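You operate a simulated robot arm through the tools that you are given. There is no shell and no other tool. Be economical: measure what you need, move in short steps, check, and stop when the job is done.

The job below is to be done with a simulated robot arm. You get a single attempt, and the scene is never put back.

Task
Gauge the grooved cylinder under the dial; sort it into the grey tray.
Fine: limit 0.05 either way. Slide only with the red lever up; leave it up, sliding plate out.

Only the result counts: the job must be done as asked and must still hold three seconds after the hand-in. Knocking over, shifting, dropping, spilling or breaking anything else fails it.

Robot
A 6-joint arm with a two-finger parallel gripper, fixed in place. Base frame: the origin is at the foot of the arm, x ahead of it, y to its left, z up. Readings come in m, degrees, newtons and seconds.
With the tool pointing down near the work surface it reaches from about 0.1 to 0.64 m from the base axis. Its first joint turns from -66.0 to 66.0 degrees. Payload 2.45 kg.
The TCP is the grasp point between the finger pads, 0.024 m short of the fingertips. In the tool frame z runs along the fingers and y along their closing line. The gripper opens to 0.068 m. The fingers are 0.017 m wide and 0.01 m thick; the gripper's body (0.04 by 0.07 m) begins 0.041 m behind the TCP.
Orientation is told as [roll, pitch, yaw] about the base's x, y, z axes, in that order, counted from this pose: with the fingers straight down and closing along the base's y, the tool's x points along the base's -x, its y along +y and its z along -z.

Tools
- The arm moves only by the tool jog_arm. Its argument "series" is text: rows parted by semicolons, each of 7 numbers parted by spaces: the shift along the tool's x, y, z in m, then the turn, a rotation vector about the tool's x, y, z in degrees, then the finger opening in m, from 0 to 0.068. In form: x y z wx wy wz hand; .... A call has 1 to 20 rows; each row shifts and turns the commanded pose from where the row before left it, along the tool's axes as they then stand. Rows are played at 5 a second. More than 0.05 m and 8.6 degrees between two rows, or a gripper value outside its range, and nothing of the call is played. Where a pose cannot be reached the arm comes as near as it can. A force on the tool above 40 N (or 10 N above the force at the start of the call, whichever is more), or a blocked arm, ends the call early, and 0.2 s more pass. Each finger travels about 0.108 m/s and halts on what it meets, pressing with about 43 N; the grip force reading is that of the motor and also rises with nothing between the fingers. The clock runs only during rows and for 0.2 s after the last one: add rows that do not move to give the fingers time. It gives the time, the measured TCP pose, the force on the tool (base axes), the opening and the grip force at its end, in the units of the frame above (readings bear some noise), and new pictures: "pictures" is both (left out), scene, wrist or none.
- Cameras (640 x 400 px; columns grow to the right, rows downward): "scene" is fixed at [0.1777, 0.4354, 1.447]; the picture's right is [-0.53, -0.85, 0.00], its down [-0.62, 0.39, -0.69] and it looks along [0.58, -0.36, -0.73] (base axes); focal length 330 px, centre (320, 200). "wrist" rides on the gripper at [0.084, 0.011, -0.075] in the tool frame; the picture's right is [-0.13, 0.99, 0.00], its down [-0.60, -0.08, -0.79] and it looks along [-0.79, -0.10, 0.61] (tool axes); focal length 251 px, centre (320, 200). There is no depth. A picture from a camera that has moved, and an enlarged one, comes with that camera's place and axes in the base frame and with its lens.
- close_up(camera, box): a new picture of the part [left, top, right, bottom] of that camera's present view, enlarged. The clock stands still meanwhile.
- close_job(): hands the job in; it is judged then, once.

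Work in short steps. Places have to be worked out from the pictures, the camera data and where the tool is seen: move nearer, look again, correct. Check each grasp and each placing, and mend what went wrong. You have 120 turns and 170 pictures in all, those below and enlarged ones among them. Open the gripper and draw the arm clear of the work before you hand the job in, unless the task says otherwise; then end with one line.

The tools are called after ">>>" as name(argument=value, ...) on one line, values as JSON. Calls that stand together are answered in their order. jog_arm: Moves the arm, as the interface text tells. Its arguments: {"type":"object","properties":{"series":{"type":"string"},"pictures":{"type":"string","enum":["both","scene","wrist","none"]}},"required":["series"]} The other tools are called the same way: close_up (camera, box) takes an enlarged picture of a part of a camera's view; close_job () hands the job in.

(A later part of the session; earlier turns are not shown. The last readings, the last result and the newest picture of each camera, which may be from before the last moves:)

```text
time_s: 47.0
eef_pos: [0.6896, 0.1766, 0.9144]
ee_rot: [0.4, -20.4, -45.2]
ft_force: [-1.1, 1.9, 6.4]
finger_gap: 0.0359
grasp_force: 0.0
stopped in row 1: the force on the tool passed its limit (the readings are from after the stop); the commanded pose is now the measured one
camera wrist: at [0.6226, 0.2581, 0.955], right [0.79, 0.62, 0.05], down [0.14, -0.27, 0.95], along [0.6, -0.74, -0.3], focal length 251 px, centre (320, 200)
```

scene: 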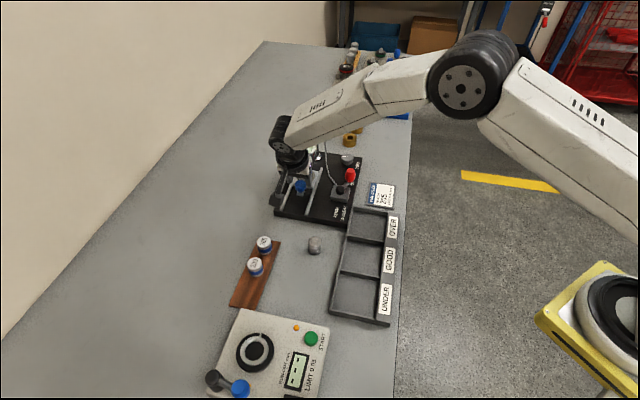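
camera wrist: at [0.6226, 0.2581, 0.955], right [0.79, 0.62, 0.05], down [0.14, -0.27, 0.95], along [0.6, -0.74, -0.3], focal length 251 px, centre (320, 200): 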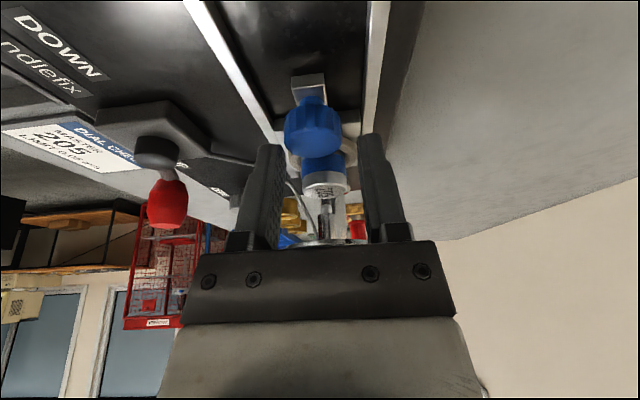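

Something stopped the tool at z≈0.914 — most likely the round wrist flange meeting the dial bezel, so more tilt is needed. I retreat along the tool axis, tilt 14° further, and look.

>>> jog_arm(series="0 0 -0.03 0 0 0 0.036; 0 0 -0.03 0 0 0 0.036; 0 0 0 0.4 -7 0 0.036; 0 0 0 0 -7 0 0.036; 0.0196 -0.002 -0.0134 0 0 0 0.036; 0 0 0.03 0 0 0 0.036; 0 0 0 0 0 0 0.036")

>>> close_up(camera="scene", box=[265, 130, 355, 220])

>>> close_up(camera="wrist", box=[240, 60, 400, 260])

```text
time_s: 48.6
eef_pos: [0.6687, 0.1945, 0.9454]
ee_rot: [-0.2, -34.3, -45.2]
ft_force: [0.1, -0.8, 0.4]
finger_gap: 0.036
grasp_force: 0.0
camera wrist: at [0.5967, 0.2804, 0.9587], right [0.78, 0.62, 0.07], down [-0.02, -0.09, 1.0], along [0.63, -0.78, -0.06], focal length 251 px, centre (320, 200)
```

scene: 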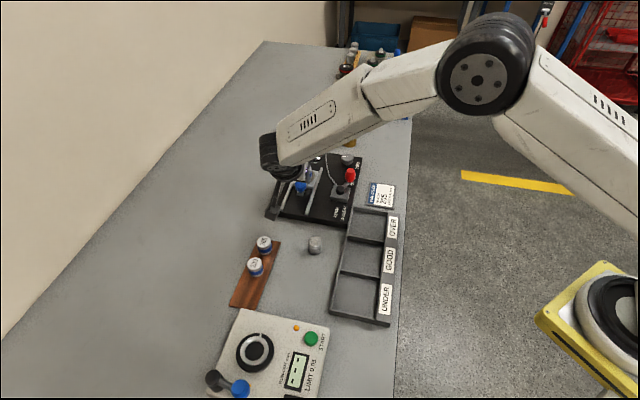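
wrist: 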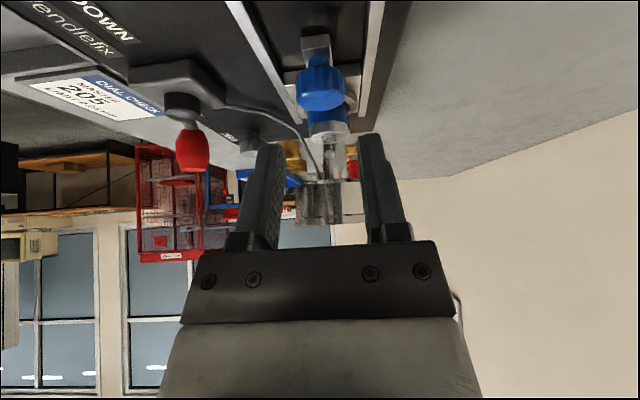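

```text
4.44 times, centred on (310, 175) of scene
camera zoom: at [0.1777, 0.4354, 1.447], right [-0.53, -0.85, 0.0], down [-0.62, 0.39, -0.69], along [0.58, -0.36, -0.73], focal length 1469 px, centre (364, 311)
```

zoom: 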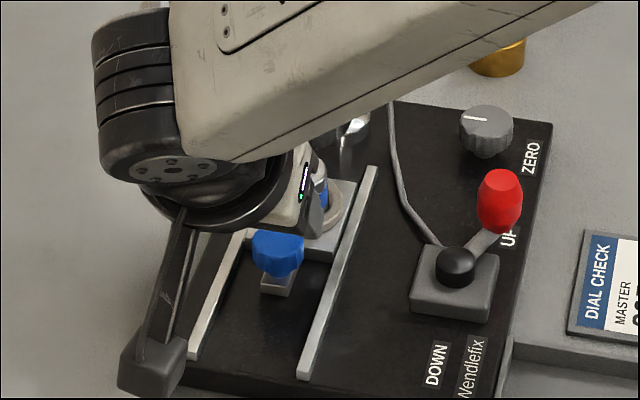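

```text
2.00 times, centred on (320, 160) of wrist
camera zoom: at [0.5967, 0.2804, 0.9587], right [0.78, 0.62, 0.07], down [-0.02, -0.09, 1.0], along [0.63, -0.78, -0.06], focal length 503 px, centre (320, 280)
```

zoom: 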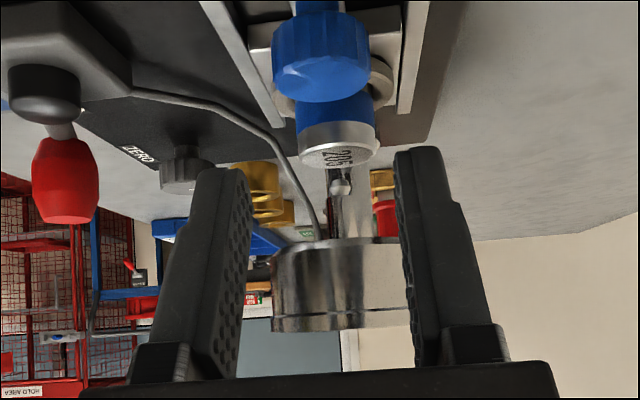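

Dial top is at z≈0.966 and the tool now leans well clear. Proceed along the tool axis 49 mm in smaller steps.

>>> jog_arm(series="0 0 0.015 0 0 0 0.036; 0 0 0.012 0 0 0 0.036; 0 0 0.008 0 0 0 0.036; 0 0 0.007 0 0 0 0.036; 0 0 0.006 0 0 0 0.036; 0 0 0 0 0 0 0.036")

>>> close_up(camera="wrist", box=[240, 60, 400, 260])

```text
time_s: 50.0
eef_pos: [0.6874, 0.1748, 0.9051]
ee_rot: [-0.2, -34.3, -45.1]
ft_force: [0.0, -0.4, 0.2]
finger_gap: 0.0362
grasp_force: 0.1
camera wrist: at [0.6163, 0.2616, 0.919], right [0.78, 0.62, 0.07], down [-0.02, -0.09, 1.0], along [0.63, -0.78, -0.06], focal length 251 px, centre (320, 200)
```

scene: 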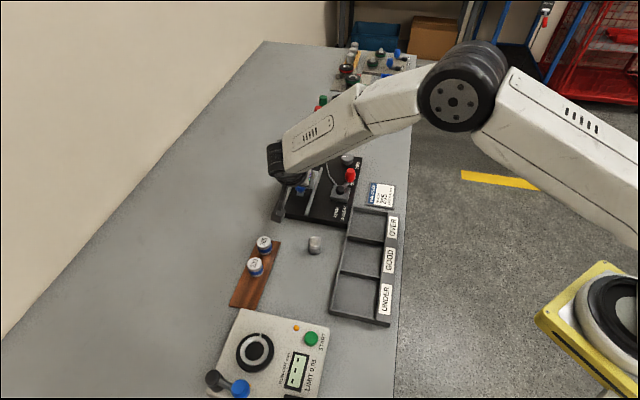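
wrist: 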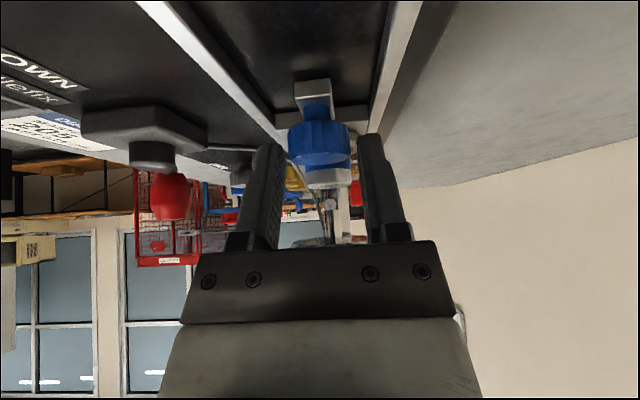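

```text
2.00 times, centred on (320, 160) of wrist
camera zoom: at [0.6163, 0.2616, 0.919], right [0.78, 0.62, 0.07], down [-0.02, -0.09, 1.0], along [0.63, -0.78, -0.06], focal length 503 px, centre (320, 280)
```

zoom: 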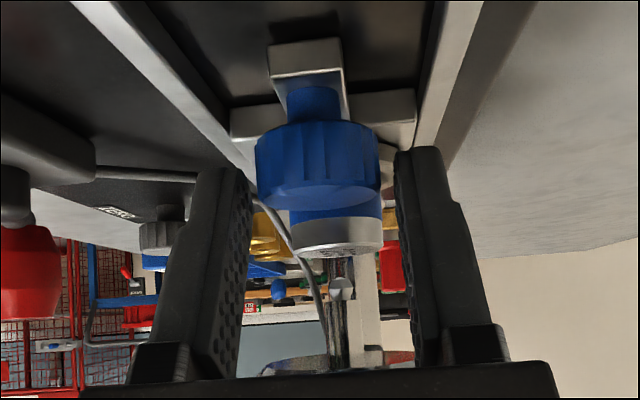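

Knob is between the fingertips with no contact. Close.

>>> jog_arm(series="0 0 0 0 0 0 0.02; 0 0 0 0 0 0 0.015; 0 0 0 0 0 0 0.015; 0 0 0 0 0 0 0.015", pictures="wrist")

```text
time_s: 51.0
eef_pos: [0.6874, 0.1751, 0.9043]
ee_rot: [-0.1, -34.3, -45.2]
ft_force: [5.1, 4.4, -4.7]
finger_gap: 0.0274
grasp_force: 42.4
camera wrist: at [0.6164, 0.262, 0.9191], right [0.78, 0.62, 0.07], down [-0.02, -0.09, 1.0], along [0.63, -0.78, -0.06], focal length 251 px, centre (320, 200)
```

wrist: 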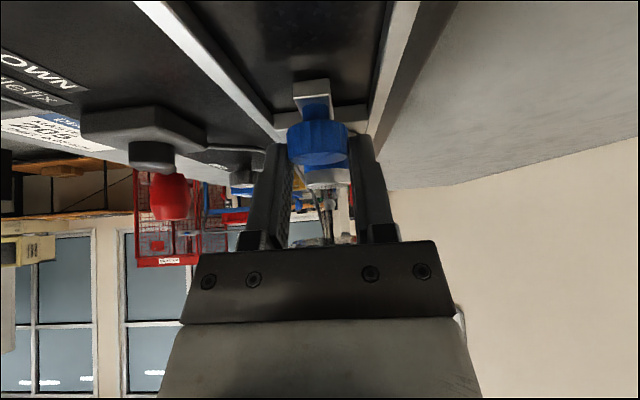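

Gripped. Pull the plate out along −e1 by 84 mm (lever is UP).

>>> jog_arm(series="0.00866 0.0004 -0.00593 0 0 0 0.015; 0.00866 0 -0.00593 0 0 0 0.015; 0.00866 0 -0.00593 0 0 0 0.015; 0.00866 0 -0.00593 0 0 0 0.015; 0.00866 0 -0.00593 0 0 0 0.015; 0.00866 0 -0.00593 0 0 0 0.015; 0.00866 0 -0.00593 0 0 0 0.015; 0.00866 0 -0.00593 0 0 0 0.015; 0 0 0 0 0 0 0.015")

>>> close_up(camera="scene", box=[255, 140, 345, 230])

```text
time_s: 53.0
eef_pos: [0.628, 0.2344, 0.9052]
ee_rot: [-0.2, -34.3, -45.2]
ft_force: [1.1, 0.8, 0.2]
finger_gap: 0.0277
grasp_force: 42.5
camera wrist: at [0.5571, 0.3217, 0.9191], right [0.78, 0.62, 0.07], down [-0.02, -0.09, 1.0], along [0.63, -0.78, -0.06], focal length 251 px, centre (320, 200)
```

scene: 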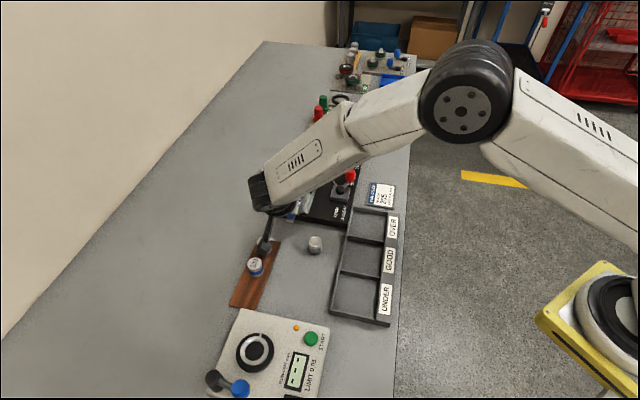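
wrist: 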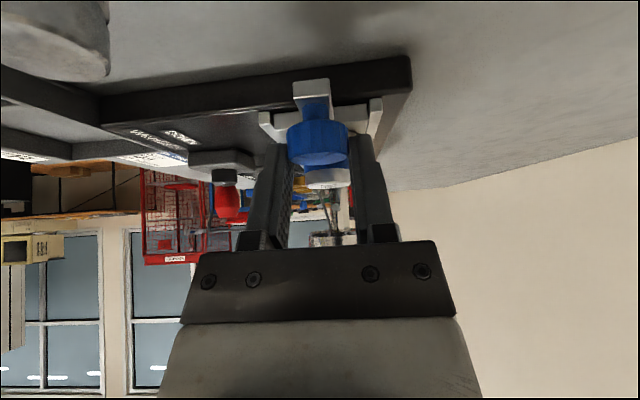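

```text
4.44 times, centred on (300, 185) of scene
camera zoom: at [0.1777, 0.4354, 1.447], right [-0.53, -0.85, 0.0], down [-0.62, 0.39, -0.69], along [0.58, -0.36, -0.73], focal length 1469 px, centre (409, 267)
```

zoom: 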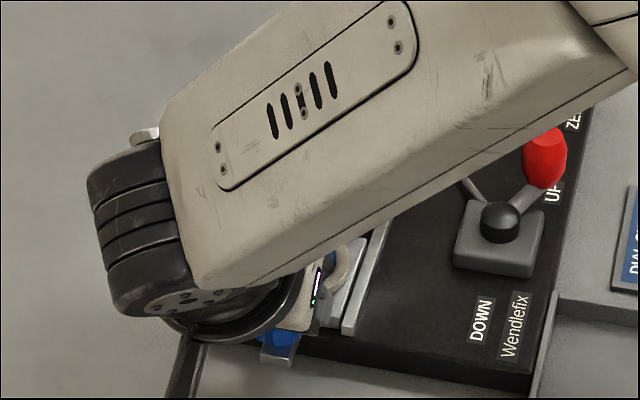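

Almost fully out. Pull a few mm more until the stop.

>>> jog_arm(series="0.00124 0 -0.00085 0 0 0 0.015; 0.00124 0 -0.00085 0 0 0 0.015; 0.00124 0 -0.00085 0 0 0 0.015; 0.00124 0 -0.00085 0 0 0 0.015; 0 0 0 0 0 0 0.015", pictures="none")

```text
time_s: 54.2
eef_pos: [0.6234, 0.2393, 0.9051]
ee_rot: [-0.1, -34.4, -45.2]
ft_force: [1.9, -1.2, 5.7]
finger_gap: 0.0277
grasp_force: 42.8
```

>>> jog_arm(series="0.00124 0 -0.00085 0 0 0 0.015; 0.00124 0 -0.00085 0 0 0 0.015; 0.00124 0 -0.00085 0 0 0 0.015; 0 0 0 0 0 0 0.015", pictures="none")

>>> close_up(camera="wrist", box=[240, 60, 400, 260])

```text
time_s: 55.2
eef_pos: [0.6231, 0.2404, 0.904]
ee_rot: [0.0, -34.5, -45.4]
ft_force: [36.1, -16.1, -4.7]
finger_gap: 0.0276
grasp_force: 42.6
```

```text
2.00 times, centred on (320, 160) of wrist
camera zoom: at [0.5526, 0.3263, 0.919], right [0.78, 0.62, 0.07], down [-0.02, -0.09, 1.0], along [0.62, -0.78, -0.06], focal length 503 px, centre (320, 280)
```

zoom: 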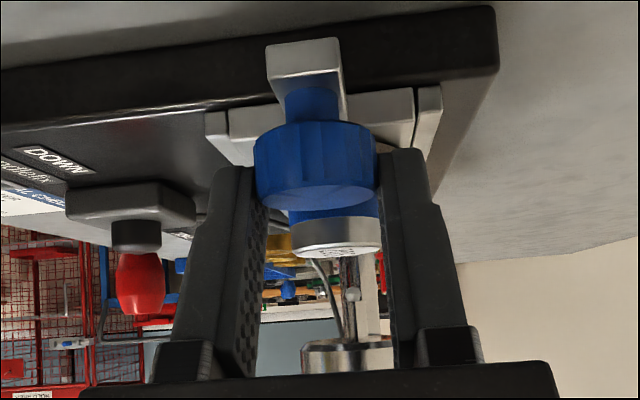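

Out-stop reached. Release, back off along the tool axis, level the tool, and hover over the nest.

>>> jog_arm(series="-0.0025 0 0.0017 0 0 0 0.015; 0 0 0 0 0 0 0.036; 0 0 0 0 0 0 0.036; 0 0 -0.03 0 0 0 0.04; 0 0 -0.03 0 0 0 0.04; 0 0 -0.03 0 0 0 0.04; 0 0 0 0 6.9 0 0.05; 0 0 0 0 6.9 0 0.05; 0 0 0 0 6.9 0 0.05; 0 0 0 0 6.9 0 0.05; 0 0 0 0 6.9 0 0.05; -0.035 -0.001 0 0 0 0 0.05; -0.035 0 0 0 0 0 0.05; -0.029 0 0 0 0 0 0.05; 0 0 0 0 0 0 0.05")

>>> close_up(camera="scene", box=[255, 140, 345, 230])

>>> close_up(camera="wrist", box=[240, 0, 400, 200])

```text
time_s: 58.4
eef_pos: [0.657, 0.2049, 0.9793]
ee_rot: [-0.1, 0.2, -45.3]
ft_force: [-0.2, 1.2, -0.7]
finger_gap: 0.05
grasp_force: 0.1
camera wrist: at [0.6049, 0.2713, 1.0538], right [0.79, 0.61, 0.0], down [0.37, -0.48, 0.79], along [0.48, -0.63, -0.61], focal length 251 px, centre (320, 200)
```

scene: 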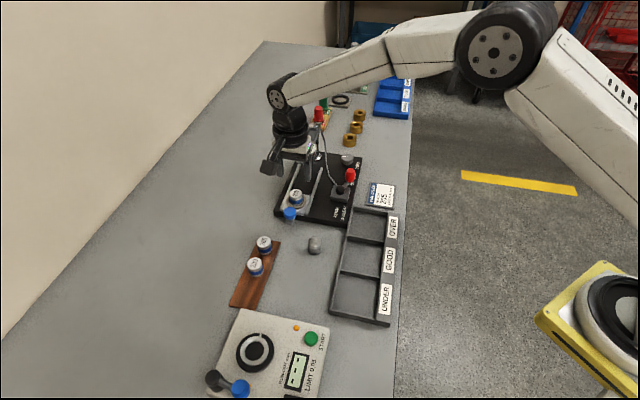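
wrist: 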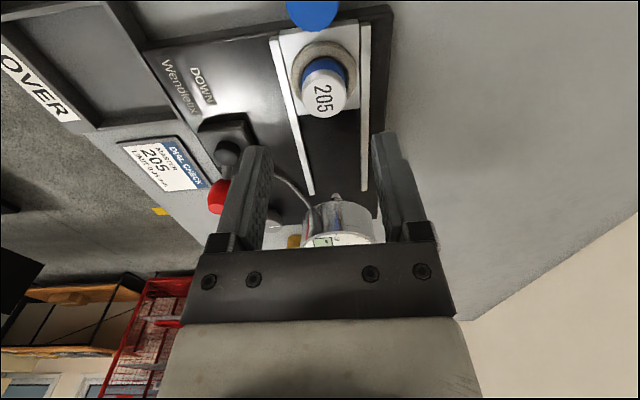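

```text
4.44 times, centred on (300, 185) of scene
camera zoom: at [0.1778, 0.4354, 1.447], right [-0.53, -0.85, 0.0], down [-0.62, 0.39, -0.69], along [0.58, -0.36, -0.73], focal length 1469 px, centre (409, 267)
```

zoom: 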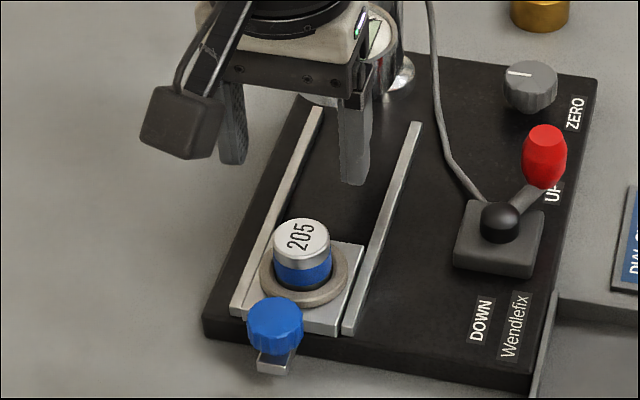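

```text
2.00 times, centred on (320, 100) of wrist
camera zoom: at [0.6049, 0.2713, 1.0538], right [0.79, 0.61, 0.0], down [0.37, -0.48, 0.79], along [0.48, -0.63, -0.61], focal length 503 px, centre (320, 400)
```

zoom: 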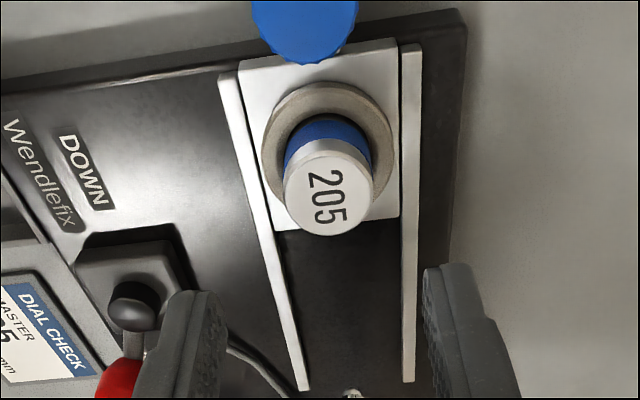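

Plate is back to its original out position with the master standing in it. Descend on the master and grip it.

>>> jog_arm(series="-0.0018 0.0022 0.02 0 0 -0.3 0.05; 0 0 0.025 0 0 0 0.05; 0 0 0.0165 0 0 0 0.05; 0 0 0.01 0 0 0 0.05; 0 0 0 0 0 0 0.05; 0 0 0 0 0 0 0.02; 0 0 0 0 0 0 0.02; 0 0 0 0 0 0 0.02", pictures="wrist")

```text
time_s: 60.2
eef_pos: [0.6582, 0.2052, 0.9068]
ee_rot: [-0.1, 0.2, -44.9]
ft_force: [0.5, -0.3, 0.6]
finger_gap: 0.0287
grasp_force: 43.0
camera wrist: at [0.6067, 0.2719, 0.9822], right [0.79, 0.61, 0.0], down [0.38, -0.48, 0.79], along [0.48, -0.63, -0.61], focal length 251 px, centre (320, 200)
```

wrist: 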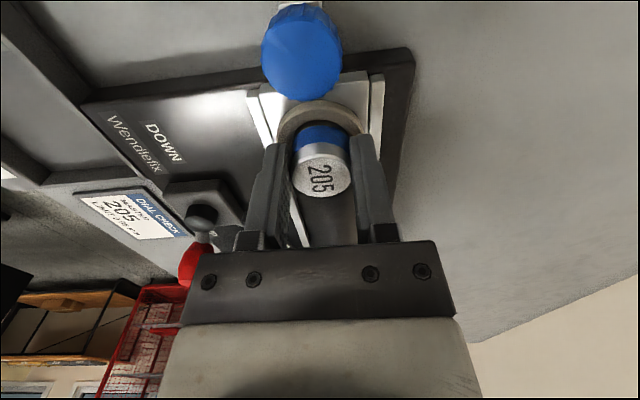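

Gripped the same way as before. Lift, carry back above the board's 205 place.

>>> jog_arm(series="0 0 -0.025 0 0 0 0.02; 0 0 -0.025 0 0 0 0.02; 0 0 -0.025 0 0 0 0.02; 0.0397 0.00585 0 0 0 0 0.02; 0.0397 0.00585 0 0 0 0 0.02; 0.0397 0.00585 0 0 0 0 0.02; 0.0397 0.00585 0 0 0 0 0.02; 0.0397 0.00585 0 0 0 0 0.02; 0.0396 0.00585 0 0 0 0 0.02; 0 0 0.03 0 0 0 0.02; 0 0 0.03 0 0 0 0.02; 0 0 0.02 0 0 0 0.02; 0 0 0 0 0 0 0.02", pictures="none")

>>> close_up(camera="wrist", box=[240, 60, 400, 260])

>>> close_up(camera="scene", box=[200, 220, 300, 320])

```text
time_s: 63.0
eef_pos: [0.514, 0.3982, 0.9041]
ee_rot: [-0.1, 0.2, -44.9]
ft_force: [0.3, 0.1, -1.7]
finger_gap: 0.0287
grasp_force: 43.1
```

```text
2.00 times, centred on (320, 160) of wrist
camera zoom: at [0.4641, 0.465, 0.9784], right [0.79, 0.61, 0.0], down [0.37, -0.48, 0.79], along [0.48, -0.63, -0.61], focal length 503 px, centre (320, 280)
```

zoom: 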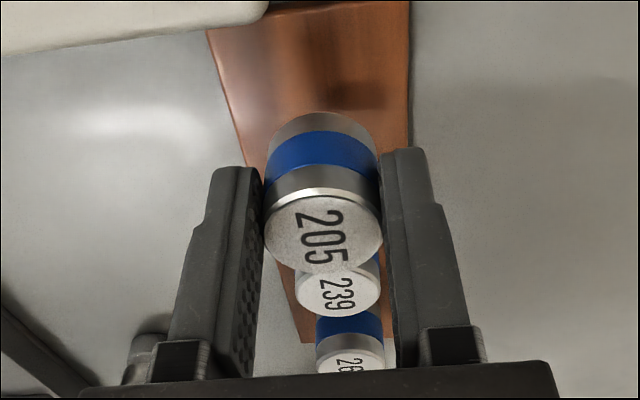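

```text
4.00 times, centred on (250, 270) of scene
camera zoom: at [0.1778, 0.4355, 1.447], right [-0.53, -0.85, 0.0], down [-0.62, 0.39, -0.69], along [0.58, -0.36, -0.73], focal length 1322 px, centre (600, -80)
```

zoom: 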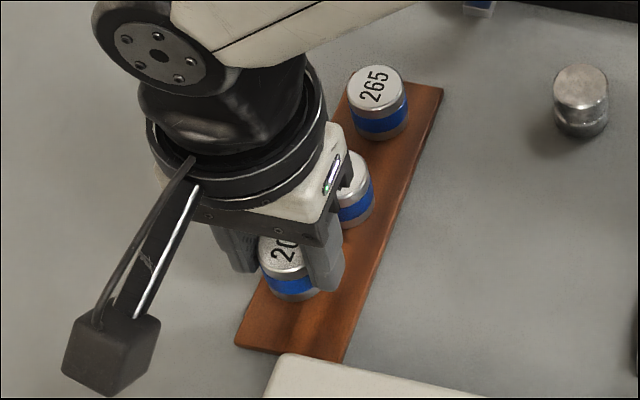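

Over its place. Lower to the board in small steps.

>>> jog_arm(series="0 0 0.009 0 0 0 0.02; 0 0 0.007 0 0 0 0.02; 0 0 0.002 0 0 0 0.02; 0 0 0.001 0 0 0 0.02; 0 0 0 0 0 0 0.02", pictures="none")

>>> close_up(camera="wrist", box=[240, 60, 400, 260])

```text
time_s: 64.2
eef_pos: [0.5148, 0.3987, 0.8848]
ee_rot: [-0.1, 0.2, -44.9]
ft_force: [0.1, 0.2, -1.8]
finger_gap: 0.0288
grasp_force: 42.9
```

```text
2.00 times, centred on (320, 160) of wrist
camera zoom: at [0.4637, 0.4653, 0.959], right [0.79, 0.61, 0.0], down [0.37, -0.48, 0.79], along [0.48, -0.63, -0.61], focal length 503 px, centre (320, 280)
```

zoom: 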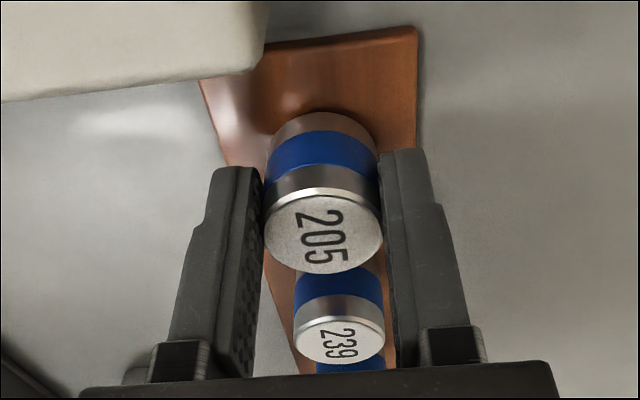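

About 2 mm left; lower until contact.

>>> jog_arm(series="0 0 0.001 0 0 0 0.02; 0 0 0.001 0 0 0 0.02; 0 0 0.0007 0 0 0 0.02; 0 0 0 0 0 0 0.02", pictures="none")

```text
time_s: 65.2
eef_pos: [0.5147, 0.3981, 0.8819]
ee_rot: [0.0, 0.2, -44.9]
ft_force: [-2.3, -2.2, 9.7]
finger_gap: 0.029
grasp_force: 42.9
```

Contact with the board (9.7 N). Release and rise, then check.

>>> jog_arm(series="0 0 -0.0006 0 0 0 0.02; 0 0 0 0 0 0 0.04; 0 0 0 0 0 0 0.055; 0 0 0 0 0 0 0.055; 0 0 -0.03 0 0 0 0.055; 0 0 -0.04 0 0 0 0.06; 0 0 0 0 0 0 0.06")

>>> close_up(camera="scene", box=[220, 220, 340, 320])

```text
time_s: 66.8
eef_pos: [0.514, 0.3982, 0.9537]
ee_rot: [-0.3, 0.1, -44.8]
ft_force: [-0.3, -0.1, -0.6]
finger_gap: 0.0602
grasp_force: 0.1
camera wrist: at [0.4629, 0.4647, 1.0276], right [0.79, 0.61, 0.0], down [0.38, -0.48, 0.79], along [0.48, -0.63, -0.61], focal length 251 px, centre (320, 200)
```

scene: 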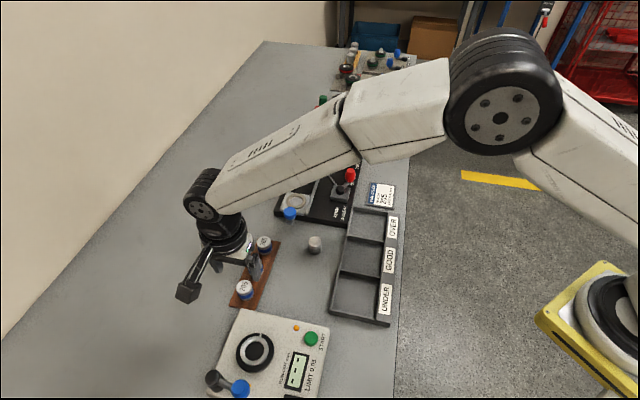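
wrist: 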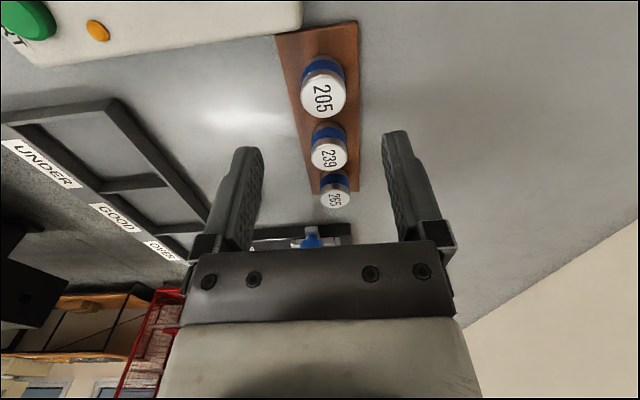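

```text
4.00 times, centred on (280, 270) of scene
camera zoom: at [0.1777, 0.4354, 1.447], right [-0.53, -0.85, 0.0], down [-0.62, 0.39, -0.69], along [0.58, -0.36, -0.73], focal length 1322 px, centre (480, -80)
```

zoom: 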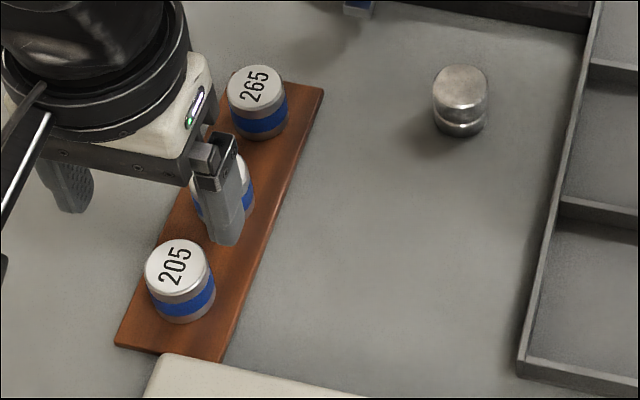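

Master is back in place. Now to the grooved cylinder at ≈(0.537, 0.2245): move above it.

>>> jog_arm(series="-0.0348 -0.0267 0 0 0 0 0.06; -0.0348 -0.0267 0 0 0 0 0.06; -0.0348 -0.0267 0 0 0 0 0.055; -0.0347 -0.0265 0.01 0 0 0 0.055; 0 0 0 0 0 0 0.055", pictures="none")

>>> close_up(camera="wrist", box=[220, 20, 420, 220])

>>> close_up(camera="scene", box=[260, 190, 360, 290])

```text
time_s: 68.0
eef_pos: [0.5404, 0.2248, 0.9418]
ee_rot: [-0.1, 0.2, -44.9]
ft_force: [-0.4, -0.4, -0.7]
finger_gap: 0.0547
grasp_force: 0.1
```

```text
2.00 times, centred on (320, 120) of wrist
camera zoom: at [0.4875, 0.2912, 1.0164], right [0.79, 0.61, 0.0], down [0.37, -0.48, 0.79], along [0.48, -0.63, -0.61], focal length 503 px, centre (320, 360)
```

zoom: 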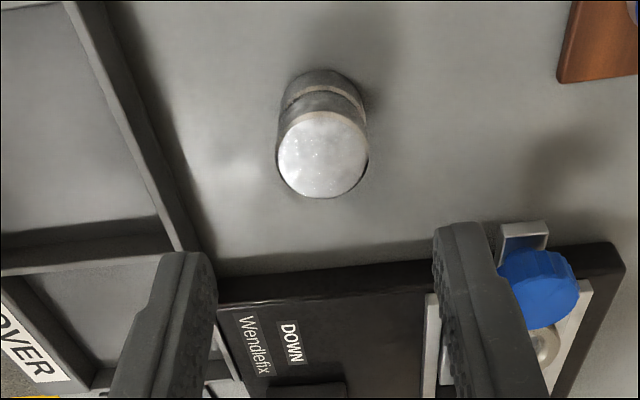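

```text
4.00 times, centred on (310, 240) of scene
camera zoom: at [0.1778, 0.4354, 1.447], right [-0.53, -0.85, 0.0], down [-0.62, 0.39, -0.69], along [0.58, -0.36, -0.73], focal length 1322 px, centre (360, 40)
```

zoom: 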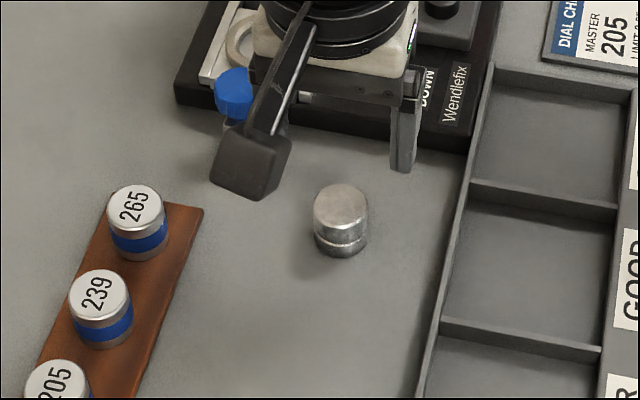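

Laterally centred. Shift 2 mm forward, descend 3 cm and re-check.

>>> jog_arm(series="-0.002 0 0.015 0 0 0 0.055; 0 0 0.015 0 0 0 0.055; 0 0 0 0 0 0 0.055", pictures="none")

>>> close_up(camera="wrist", box=[240, 60, 400, 220])

>>> close_up(camera="scene", box=[280, 210, 350, 280])

```text
time_s: 68.8
eef_pos: [0.5403, 0.2233, 0.9099]
ee_rot: [-0.2, 0.2, -44.9]
ft_force: [-0.4, 0.4, 0.0]
finger_gap: 0.0549
grasp_force: 0.0
```

```text
2.50 times, centred on (320, 140) of wrist
camera zoom: at [0.4889, 0.29, 0.9863], right [0.79, 0.61, 0.0], down [0.38, -0.48, 0.79], along [0.48, -0.63, -0.61], focal length 629 px, centre (320, 350)
```

zoom: 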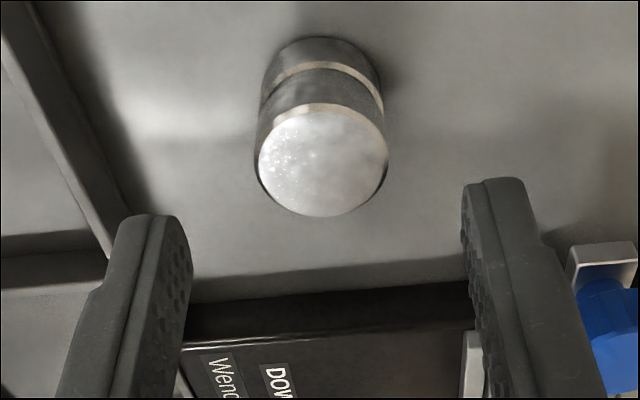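

```text
5.71 times, centred on (315, 245) of scene
camera zoom: at [0.1777, 0.4354, 1.447], right [-0.53, -0.85, 0.0], down [-0.62, 0.39, -0.69], along [0.58, -0.36, -0.73], focal length 1889 px, centre (349, -57)
```

zoom: 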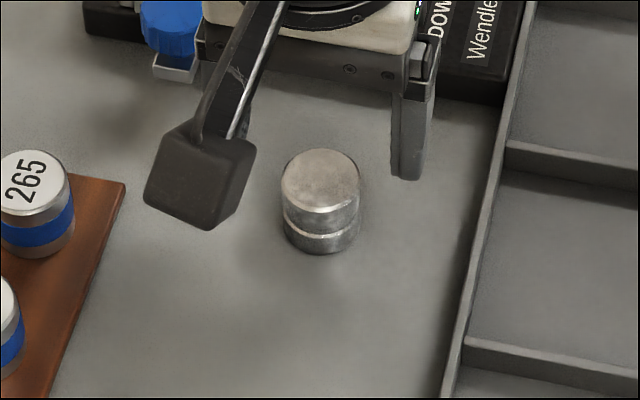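

Cylinder top at z≈0.869, centred. Descend to TCP ≈0.876 and grip.

>>> jog_arm(series="0 0.0006 0.02 0 0 0 0.055; 0 0 0.0155 0 0 0 0.055; 0 0 0 0 0 0 0.055; 0 0 0 0 0 0 0.02; 0 0 0 0 0 0 0.02; 0 0 0 0 0 0 0.02; 0 0 0 0 0 0 0.02", pictures="wrist")

>>> close_up(camera="wrist", box=[260, 80, 380, 220])

```text
time_s: 70.4
eef_pos: [0.5388, 0.2244, 0.8773]
ee_rot: [-0.1, 0.2, -44.9]
ft_force: [-0.3, -0.3, 0.1]
finger_gap: 0.0284
grasp_force: 42.5
camera wrist: at [0.4885, 0.2907, 0.951], right [0.79, 0.61, 0.0], down [0.38, -0.48, 0.79], along [0.48, -0.63, -0.61], focal length 251 px, centre (320, 200)
```

wrist: 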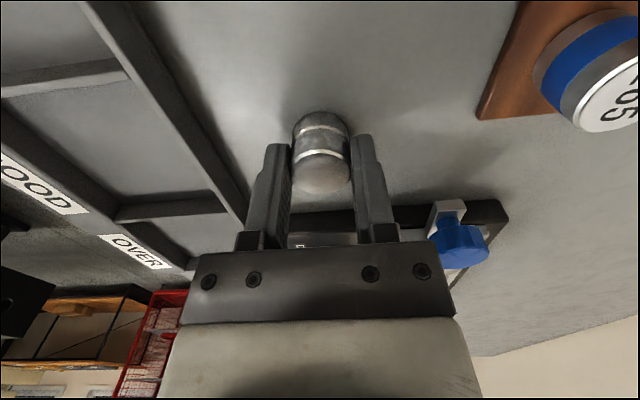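

```text
2.86 times, centred on (320, 150) of wrist
camera zoom: at [0.4885, 0.2907, 0.951], right [0.79, 0.61, 0.0], down [0.38, -0.48, 0.79], along [0.48, -0.63, -0.61], focal length 718 px, centre (320, 343)
```

zoom: 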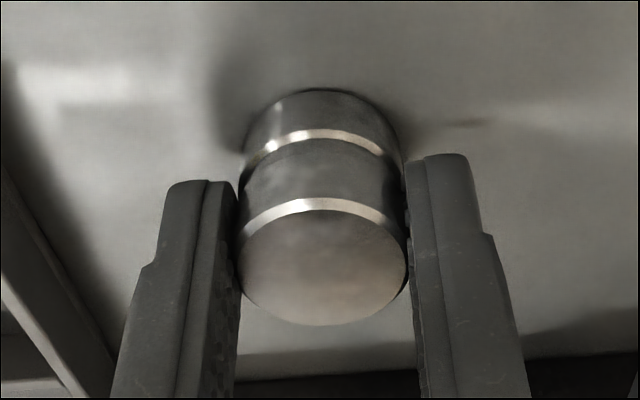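

Gripped in the same relative position as the master was. Lift 0.1 m, carry over the nest, and descend to just above the ring.

>>> jog_arm(series="0 0 -0.035 0 0 0 0.02; 0 0 -0.035 0 0 0 0.02; 0 0 -0.03 0 0 0 0.02; -0.0328 0.0235 0 0 0 0 0.02; -0.0328 0.0235 0 0 0 0 0.02; -0.0328 0.0236 0 0 0 0 0.02; 0 0 0.025 0 0 0 0.02; 0 0 0.025 0 0 0 0.02; 0 0 0.01 0 0 0 0.02; 0 0 0 0 0 0 0.02", pictures="none")

>>> close_up(camera="wrist", box=[280, 70, 360, 150])

>>> close_up(camera="scene", box=[275, 180, 315, 220])

```text
time_s: 72.6
eef_pos: [0.66, 0.2062, 0.9153]
ee_rot: [-0.1, 0.2, -44.9]
ft_force: [0.0, -1.2, -0.5]
finger_gap: 0.0281
grasp_force: 42.4
```

```text
5.00 times, centred on (320, 110) of wrist
camera zoom: at [0.6086, 0.2717, 0.9907], right [0.79, 0.61, 0.0], down [0.37, -0.48, 0.79], along [0.48, -0.63, -0.61], focal length 1257 px, centre (320, 650)
```

zoom: 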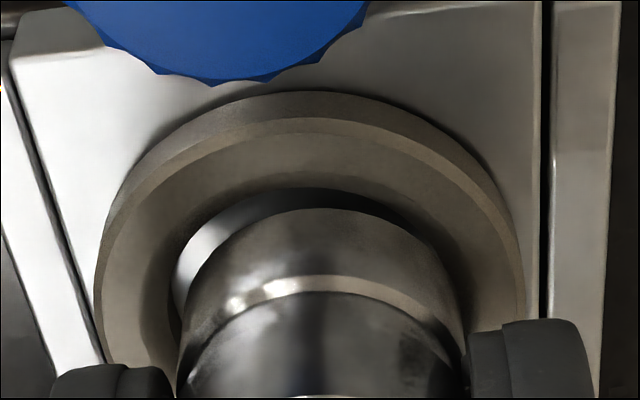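

```text
10.00 times, centred on (295, 200) of scene
camera zoom: at [0.1778, 0.4354, 1.447], right [-0.53, -0.85, 0.0], down [-0.62, 0.39, -0.69], along [0.58, -0.36, -0.73], focal length 3305 px, centre (570, 200)
```

zoom: 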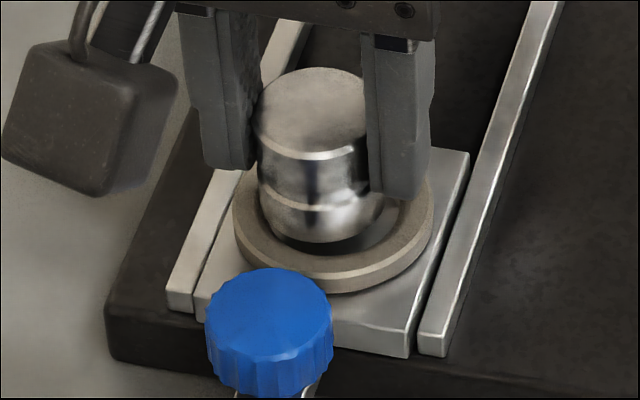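

Part is ~1 mm to the right of the hole and ~0.5 mm forward; correct and lower in 1 mm steps.

>>> jog_arm(series="0.0005 -0.001 0 0 0 0 0.02; 0 0 0.001 0 0 0 0.02; 0 0 0.001 0 0 0 0.02; 0 0 0.001 0 0 0 0.02; 0 0 0.001 0 0 0 0.02; 0 0 0.001 0 0 0 0.02; 0 0 0 0 0 0 0.02", pictures="none")

>>> close_up(camera="wrist", box=[280, 70, 360, 150])

```text
time_s: 74.2
eef_pos: [0.6591, 0.2039, 0.9098]
ee_rot: [-0.2, 0.2, -44.8]
ft_force: [2.8, -3.4, 0.3]
finger_gap: 0.0283
grasp_force: 42.2
```

```text
5.00 times, centred on (320, 110) of wrist
camera zoom: at [0.6077, 0.2702, 0.9854], right [0.79, 0.61, 0.0], down [0.37, -0.48, 0.79], along [0.48, -0.63, -0.61], focal length 1257 px, centre (320, 650)
```

zoom: 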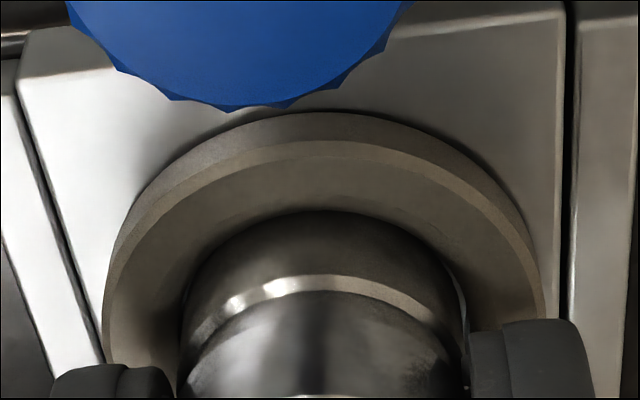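

Entering without vertical force. Continue down with slight forward relief.

>>> jog_arm(series="-0.0004 0 0.001 0 0 0 0.02; 0 0 0.001 0 0 0 0.02; 0 0 0.001 0 0 0 0.02; 0 0 0 0 0 0 0.02", pictures="none")

```text
time_s: 75.2
eef_pos: [0.6588, 0.2039, 0.9069]
ee_rot: [0.0, 0.2, -45.0]
ft_force: [3.7, -4.3, 1.0]
finger_gap: 0.0283
grasp_force: 42.9
```

>>> jog_arm(series="-0.0003 0 0.0007 0 0 0 0.02; 0 0 0.0007 0 0 0 0.02; 0 0 0 0 0 0 0.02", pictures="none")

>>> close_up(camera="scene", box=[275, 180, 315, 220])

```text
time_s: 76.0
eef_pos: [0.6592, 0.2048, 0.9072]
ee_rot: [0.0, 0.2, -45.0]
ft_force: [1.1, -3.6, 8.4]
finger_gap: 0.0285
grasp_force: 42.9
```

```text
10.00 times, centred on (295, 200) of scene
camera zoom: at [0.1776, 0.4353, 1.4471], right [-0.53, -0.85, 0.0], down [-0.62, 0.39, -0.69], along [0.58, -0.36, -0.73], focal length 3305 px, centre (570, 200)
```

zoom: 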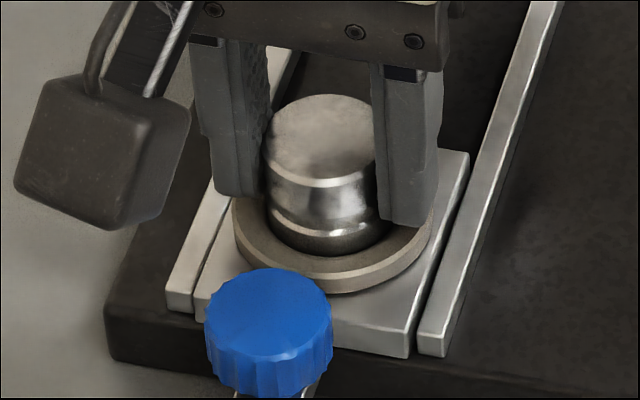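

Seated. Release, rise, close the fingers and come down behind the blue knob as a push-stick.

>>> jog_arm(series="0 0 -0.001 0 0 0 0.02; 0 0 0 0 0 0 0.05; 0 0 0 0 0 0 0.05; 0 0 -0.025 0 0 0 0.05; 0 0 -0.03 0 0 0 0.05; 0.027 -0.0007 0 0 0 0 0; 0.027 0 0 0 0 0 0; 0.027 0 0 0 0 0 0; 0 0 0.025 0 0 0 0; 0 0 0.02 0 0 0 0; 0 0 0.014 0 0 0 0; 0 0 0 0 0 0 0")

>>> close_up(camera="scene", box=[255, 140, 375, 240])

```text
time_s: 78.6
eef_pos: [0.6008, 0.2604, 0.9034]
ee_rot: [-0.1, 0.2, -44.8]
ft_force: [0.4, -0.2, 0.1]
finger_gap: 0.0
grasp_force: 23.9
camera wrist: at [0.5499, 0.3267, 0.9776], right [0.79, 0.61, 0.0], down [0.37, -0.48, 0.79], along [0.48, -0.63, -0.61], focal length 251 px, centre (320, 200)
```

scene: 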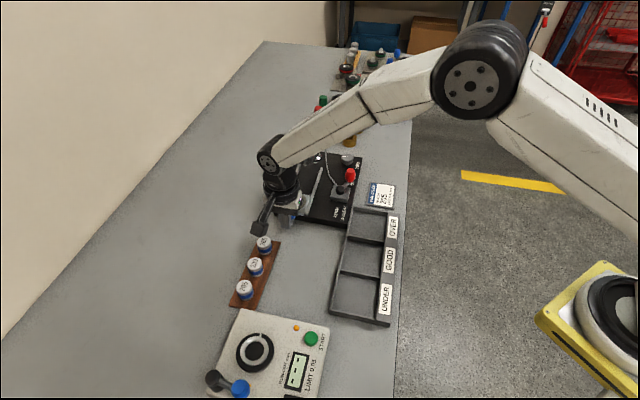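
wrist: 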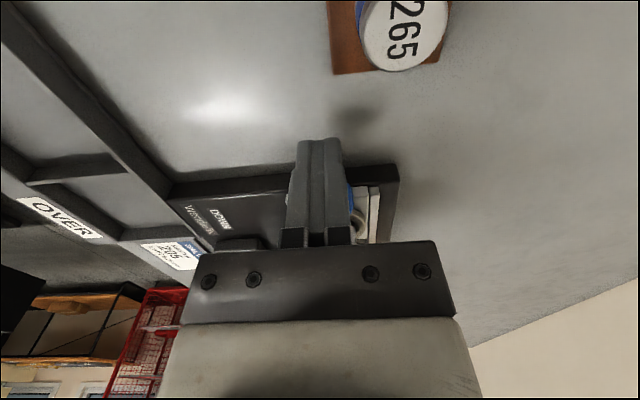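

```text
4.00 times, centred on (315, 190) of scene
camera zoom: at [0.1777, 0.4354, 1.447], right [-0.53, -0.85, 0.0], down [-0.62, 0.39, -0.69], along [0.58, -0.36, -0.73], focal length 1322 px, centre (340, 240)
```

zoom: 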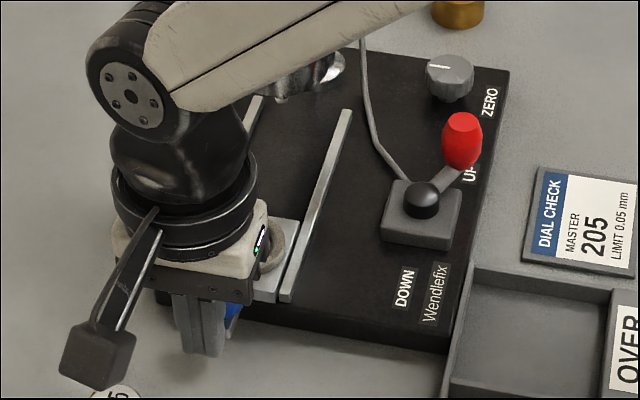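

Lever is UP; stick is behind the knob. Push plate in: 9 cm, then small steps to the stop.

>>> jog_arm(series="-0.01 0.002 0 0 0 0 0; -0.01 0 0 0 0 0 0; -0.01 0 0 0 0 0 0; -0.01 0 0 0 0 0 0; -0.01 0 0 0 0 0 0; -0.01 0 0 0 0 0 0; -0.01 0 0 0 0 0 0; -0.01 0 0 0 0 0 0; -0.01 0 0 0 0 0 0; -0.005 0 0 0 0 0 0; -0.002 0 0 0 0 0 0; -0.002 0 0 0 0 0 0; -0.002 0 0 0 0 0 0; -0.002 0 0 0 0 0 0; -0.002 0 0 0 0 0 0; -0.002 0 0 0 0 0 0; 0 0 0 0 0 0 0", pictures="none")

>>> close_up(camera="scene", box=[255, 130, 375, 230])

```text
time_s: 82.2
eef_pos: [0.6734, 0.1896, 0.9028]
ee_rot: [-0.3, 0.5, -44.7]
ft_force: [-29.8, 22.7, 7.9]
finger_gap: 0.0
grasp_force: 23.5
```

```text
4.00 times, centred on (315, 180) of scene
camera zoom: at [0.1768, 0.436, 1.447], right [-0.53, -0.85, 0.0], down [-0.62, 0.39, -0.69], along [0.58, -0.36, -0.73], focal length 1322 px, centre (340, 280)
```

zoom: 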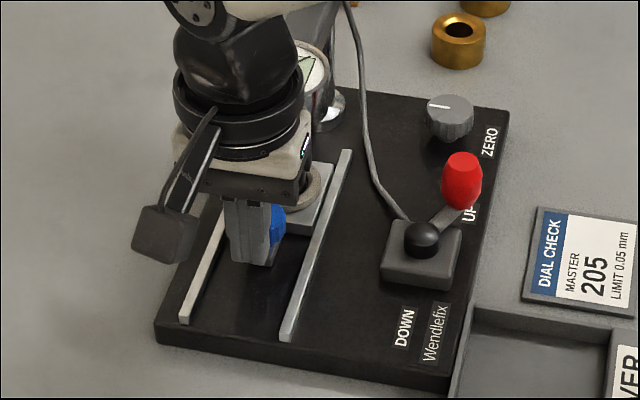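

Plate at its in-stop (37 N). Back off, rise, go round to the lever's inner side and look before descending fully.

>>> jog_arm(series="0.015 0 0 0.3 -0.5 0 0; 0.015 0 -0.03 0 0 0 0; 0 0 -0.035 0 0 0 0; 0 0 -0.033 0 0 0 0; 0 -0.03 0 0 0 0 0; 0 -0.03 0 0 0 0 0; 0 -0.0277 0 0 0 0 0; -0.035 0 0 0 0 0 0; -0.035 0 0 0 0 0 0; -0.035 0 0 0 0 0 0; 0 0 0.03 0 0 0 0; 0 0 0.02 0 0 0 0; 0 0 0 0 0 0 0", pictures="none")

>>> close_up(camera="wrist", box=[220, 20, 420, 220])

>>> close_up(camera="scene", box=[280, 130, 380, 220])

```text
time_s: 85.0
eef_pos: [0.669, 0.0718, 0.9529]
ee_rot: [-0.5, -0.3, -44.9]
ft_force: [0.0, 0.7, -0.6]
finger_gap: 0.0
grasp_force: 23.9
```

```text
2.00 times, centred on (320, 120) of wrist
camera zoom: at [0.6176, 0.1388, 1.0264], right [0.79, 0.61, -0.01], down [0.37, -0.48, 0.8], along [0.48, -0.63, -0.6], focal length 503 px, centre (320, 360)
```

zoom: 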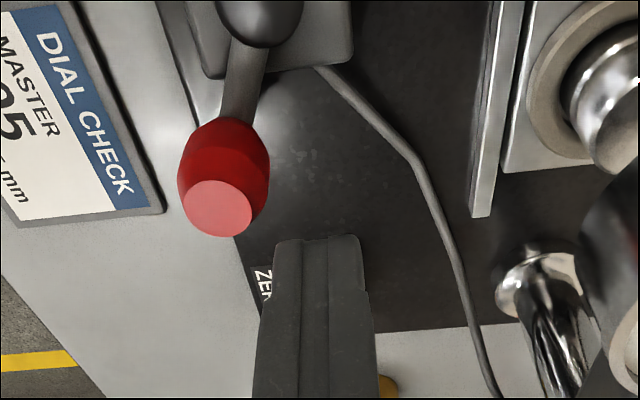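

```text
4.44 times, centred on (330, 175) of scene
camera zoom: at [0.1778, 0.4354, 1.447], right [-0.53, -0.85, 0.0], down [-0.62, 0.39, -0.69], along [0.58, -0.36, -0.73], focal length 1469 px, centre (276, 311)
```

zoom: 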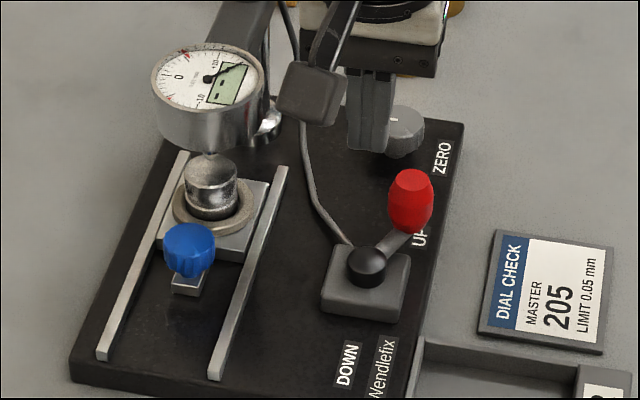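

Plate and part look right. Align the stick and sweep the lever to DOWN.

>>> jog_arm(series="0.0055 -0.0012 0.022 0 0 0 0; 0 0 0.022 0 0 0 0; -0.0026 -0.0031 0 0 0 0 0; -0.0003 -0.0081 0 0 0 0 0; 0.0014 -0.008 0 0 0 0 0; 0.003 -0.0075 0 0 0 0 0; 0.0046 -0.0067 0 0 0 0 0; 0.0058 -0.0056 0 0 0 0 0; 0.0068 -0.0043 0 0 0 0 0; 0.0076 -0.0028 0 0 0 0 0; 0.008 -0.0011 0 0 0 0 0; 0.0081 0.0006 0 0 0 0 0; 0.0078 0.0022 0 0 0 0 0; 0.0036 0.0019 0 0 0 0 0; 0.0036 0.0019 0 0 0 0 0; 0 0 0 0 0 0 0", pictures="none")

>>> close_up(camera="scene", box=[285, 130, 375, 220])

>>> close_up(camera="scene", box=[285, 135, 335, 170])

```text
time_s: 88.4
eef_pos: [0.5967, 0.0828, 0.9071]
ee_rot: [-0.4, -0.4, -45.0]
ft_force: [5.0, -18.7, -0.5]
finger_gap: 0.0
grasp_force: 23.5
```

```text
4.44 times, centred on (330, 175) of scene
camera zoom: at [0.1779, 0.4349, 1.4472], right [-0.53, -0.85, 0.0], down [-0.62, 0.39, -0.69], along [0.58, -0.36, -0.73], focal length 1469 px, centre (276, 311)
```

zoom: 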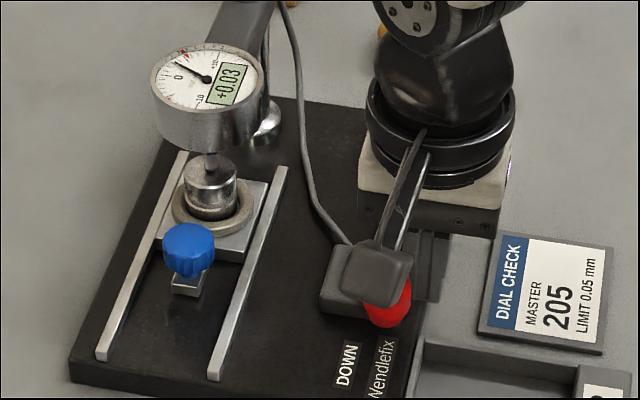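

```text
11.43 times, centred on (310, 152) of scene
camera zoom: at [0.1779, 0.4349, 1.4472], right [-0.53, -0.85, 0.0], down [-0.62, 0.39, -0.69], along [0.58, -0.36, -0.73], focal length 3777 px, centre (434, 743)
```

zoom: 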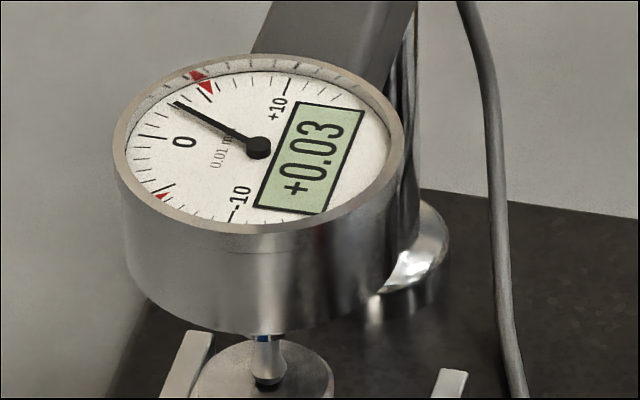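

Reads +0.03 against 0.00 for the master → within ±0.05 → GOOD. Lift off the lever, and recheck the reading unloaded from the far side.

>>> jog_arm(series="-0.004 -0.002 0 0 0 0 0; 0 0 -0.03 0 0 0 0; 0 0 -0.03 0 0 0 0; 0.021 0.025 0 0 0 0 0; 0.0009 0.0212 0 0 0 0 0; 0 0 0 0 0 0 0", pictures="none")

>>> close_up(camera="scene", box=[285, 130, 375, 220])

```text
time_s: 89.8
eef_pos: [0.6133, 0.1289, 0.9675]
ee_rot: [-0.4, -0.3, -44.9]
ft_force: [0.1, 1.1, -0.2]
finger_gap: 0.0
grasp_force: 23.1
```

```text
4.44 times, centred on (330, 175) of scene
camera zoom: at [0.1777, 0.4354, 1.447], right [-0.53, -0.85, 0.0], down [-0.62, 0.39, -0.69], along [0.58, -0.36, -0.73], focal length 1469 px, centre (276, 311)
```

zoom: 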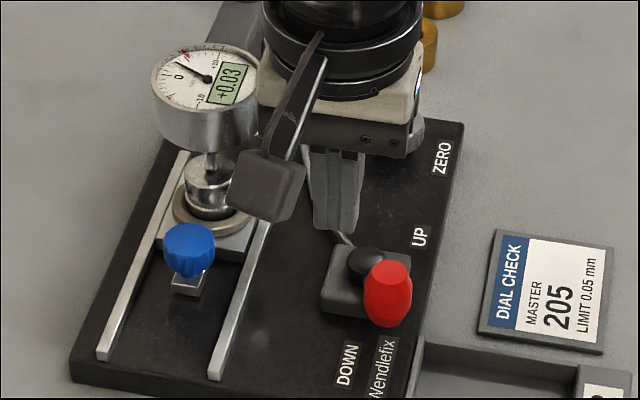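

Still +0.03. Descend on the DOWN side and sweep the lever back to UP.

>>> jog_arm(series="-0.002 0.0019 0 0 0 0 0; 0 0 0.03 0 0 0 0; 0 0 0.0288 0 0 0 0; 0.0018 -0.0079 0 0 0 0 0; 0.0002 -0.0081 0 0 0 0 0; -0.0016 -0.0079 0 0 0 0 0; -0.0032 -0.0075 0 0 0 0 0; -0.0046 -0.0066 0 0 0 0 0; -0.0059 -0.0055 0 0 0 0 0; -0.0069 -0.0042 0 0 0 0 0; -0.0077 -0.0026 0 0 0 0 0; -0.008 -0.001 0 0 0 0 0; -0.0081 0.0007 0 0 0 0 0; -0.0077 0.0024 0 0 0 0 0; -0.0071 0.0039 0 0 0 0 0; 0 0 0 0 0 0 0", pictures="none")

>>> close_up(camera="scene", box=[285, 130, 375, 220])

```text
time_s: 93.0
eef_pos: [0.6222, 0.0579, 0.9098]
ee_rot: [-1.1, 0.4, -44.8]
ft_force: [-11.6, 1.7, 7.5]
finger_gap: 0.0002
grasp_force: 23.6
stopped in row 16: the force on the tool passed its limit (the readings are from after the stop); the commanded pose is now the measured one
```

```text
4.44 times, centred on (330, 175) of scene
camera zoom: at [0.1773, 0.4355, 1.4471], right [-0.53, -0.85, 0.0], down [-0.62, 0.39, -0.69], along [0.58, -0.36, -0.73], focal length 1469 px, centre (276, 311)
```

zoom: 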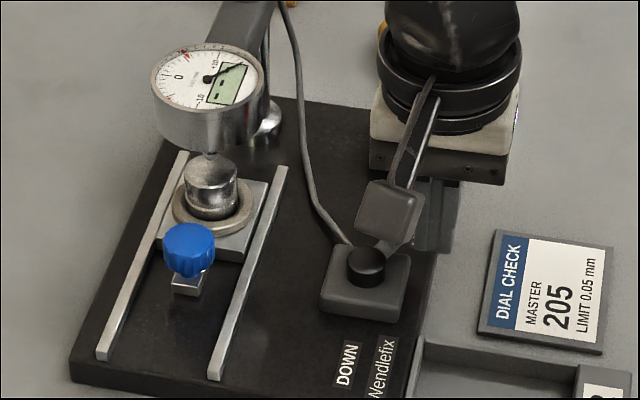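

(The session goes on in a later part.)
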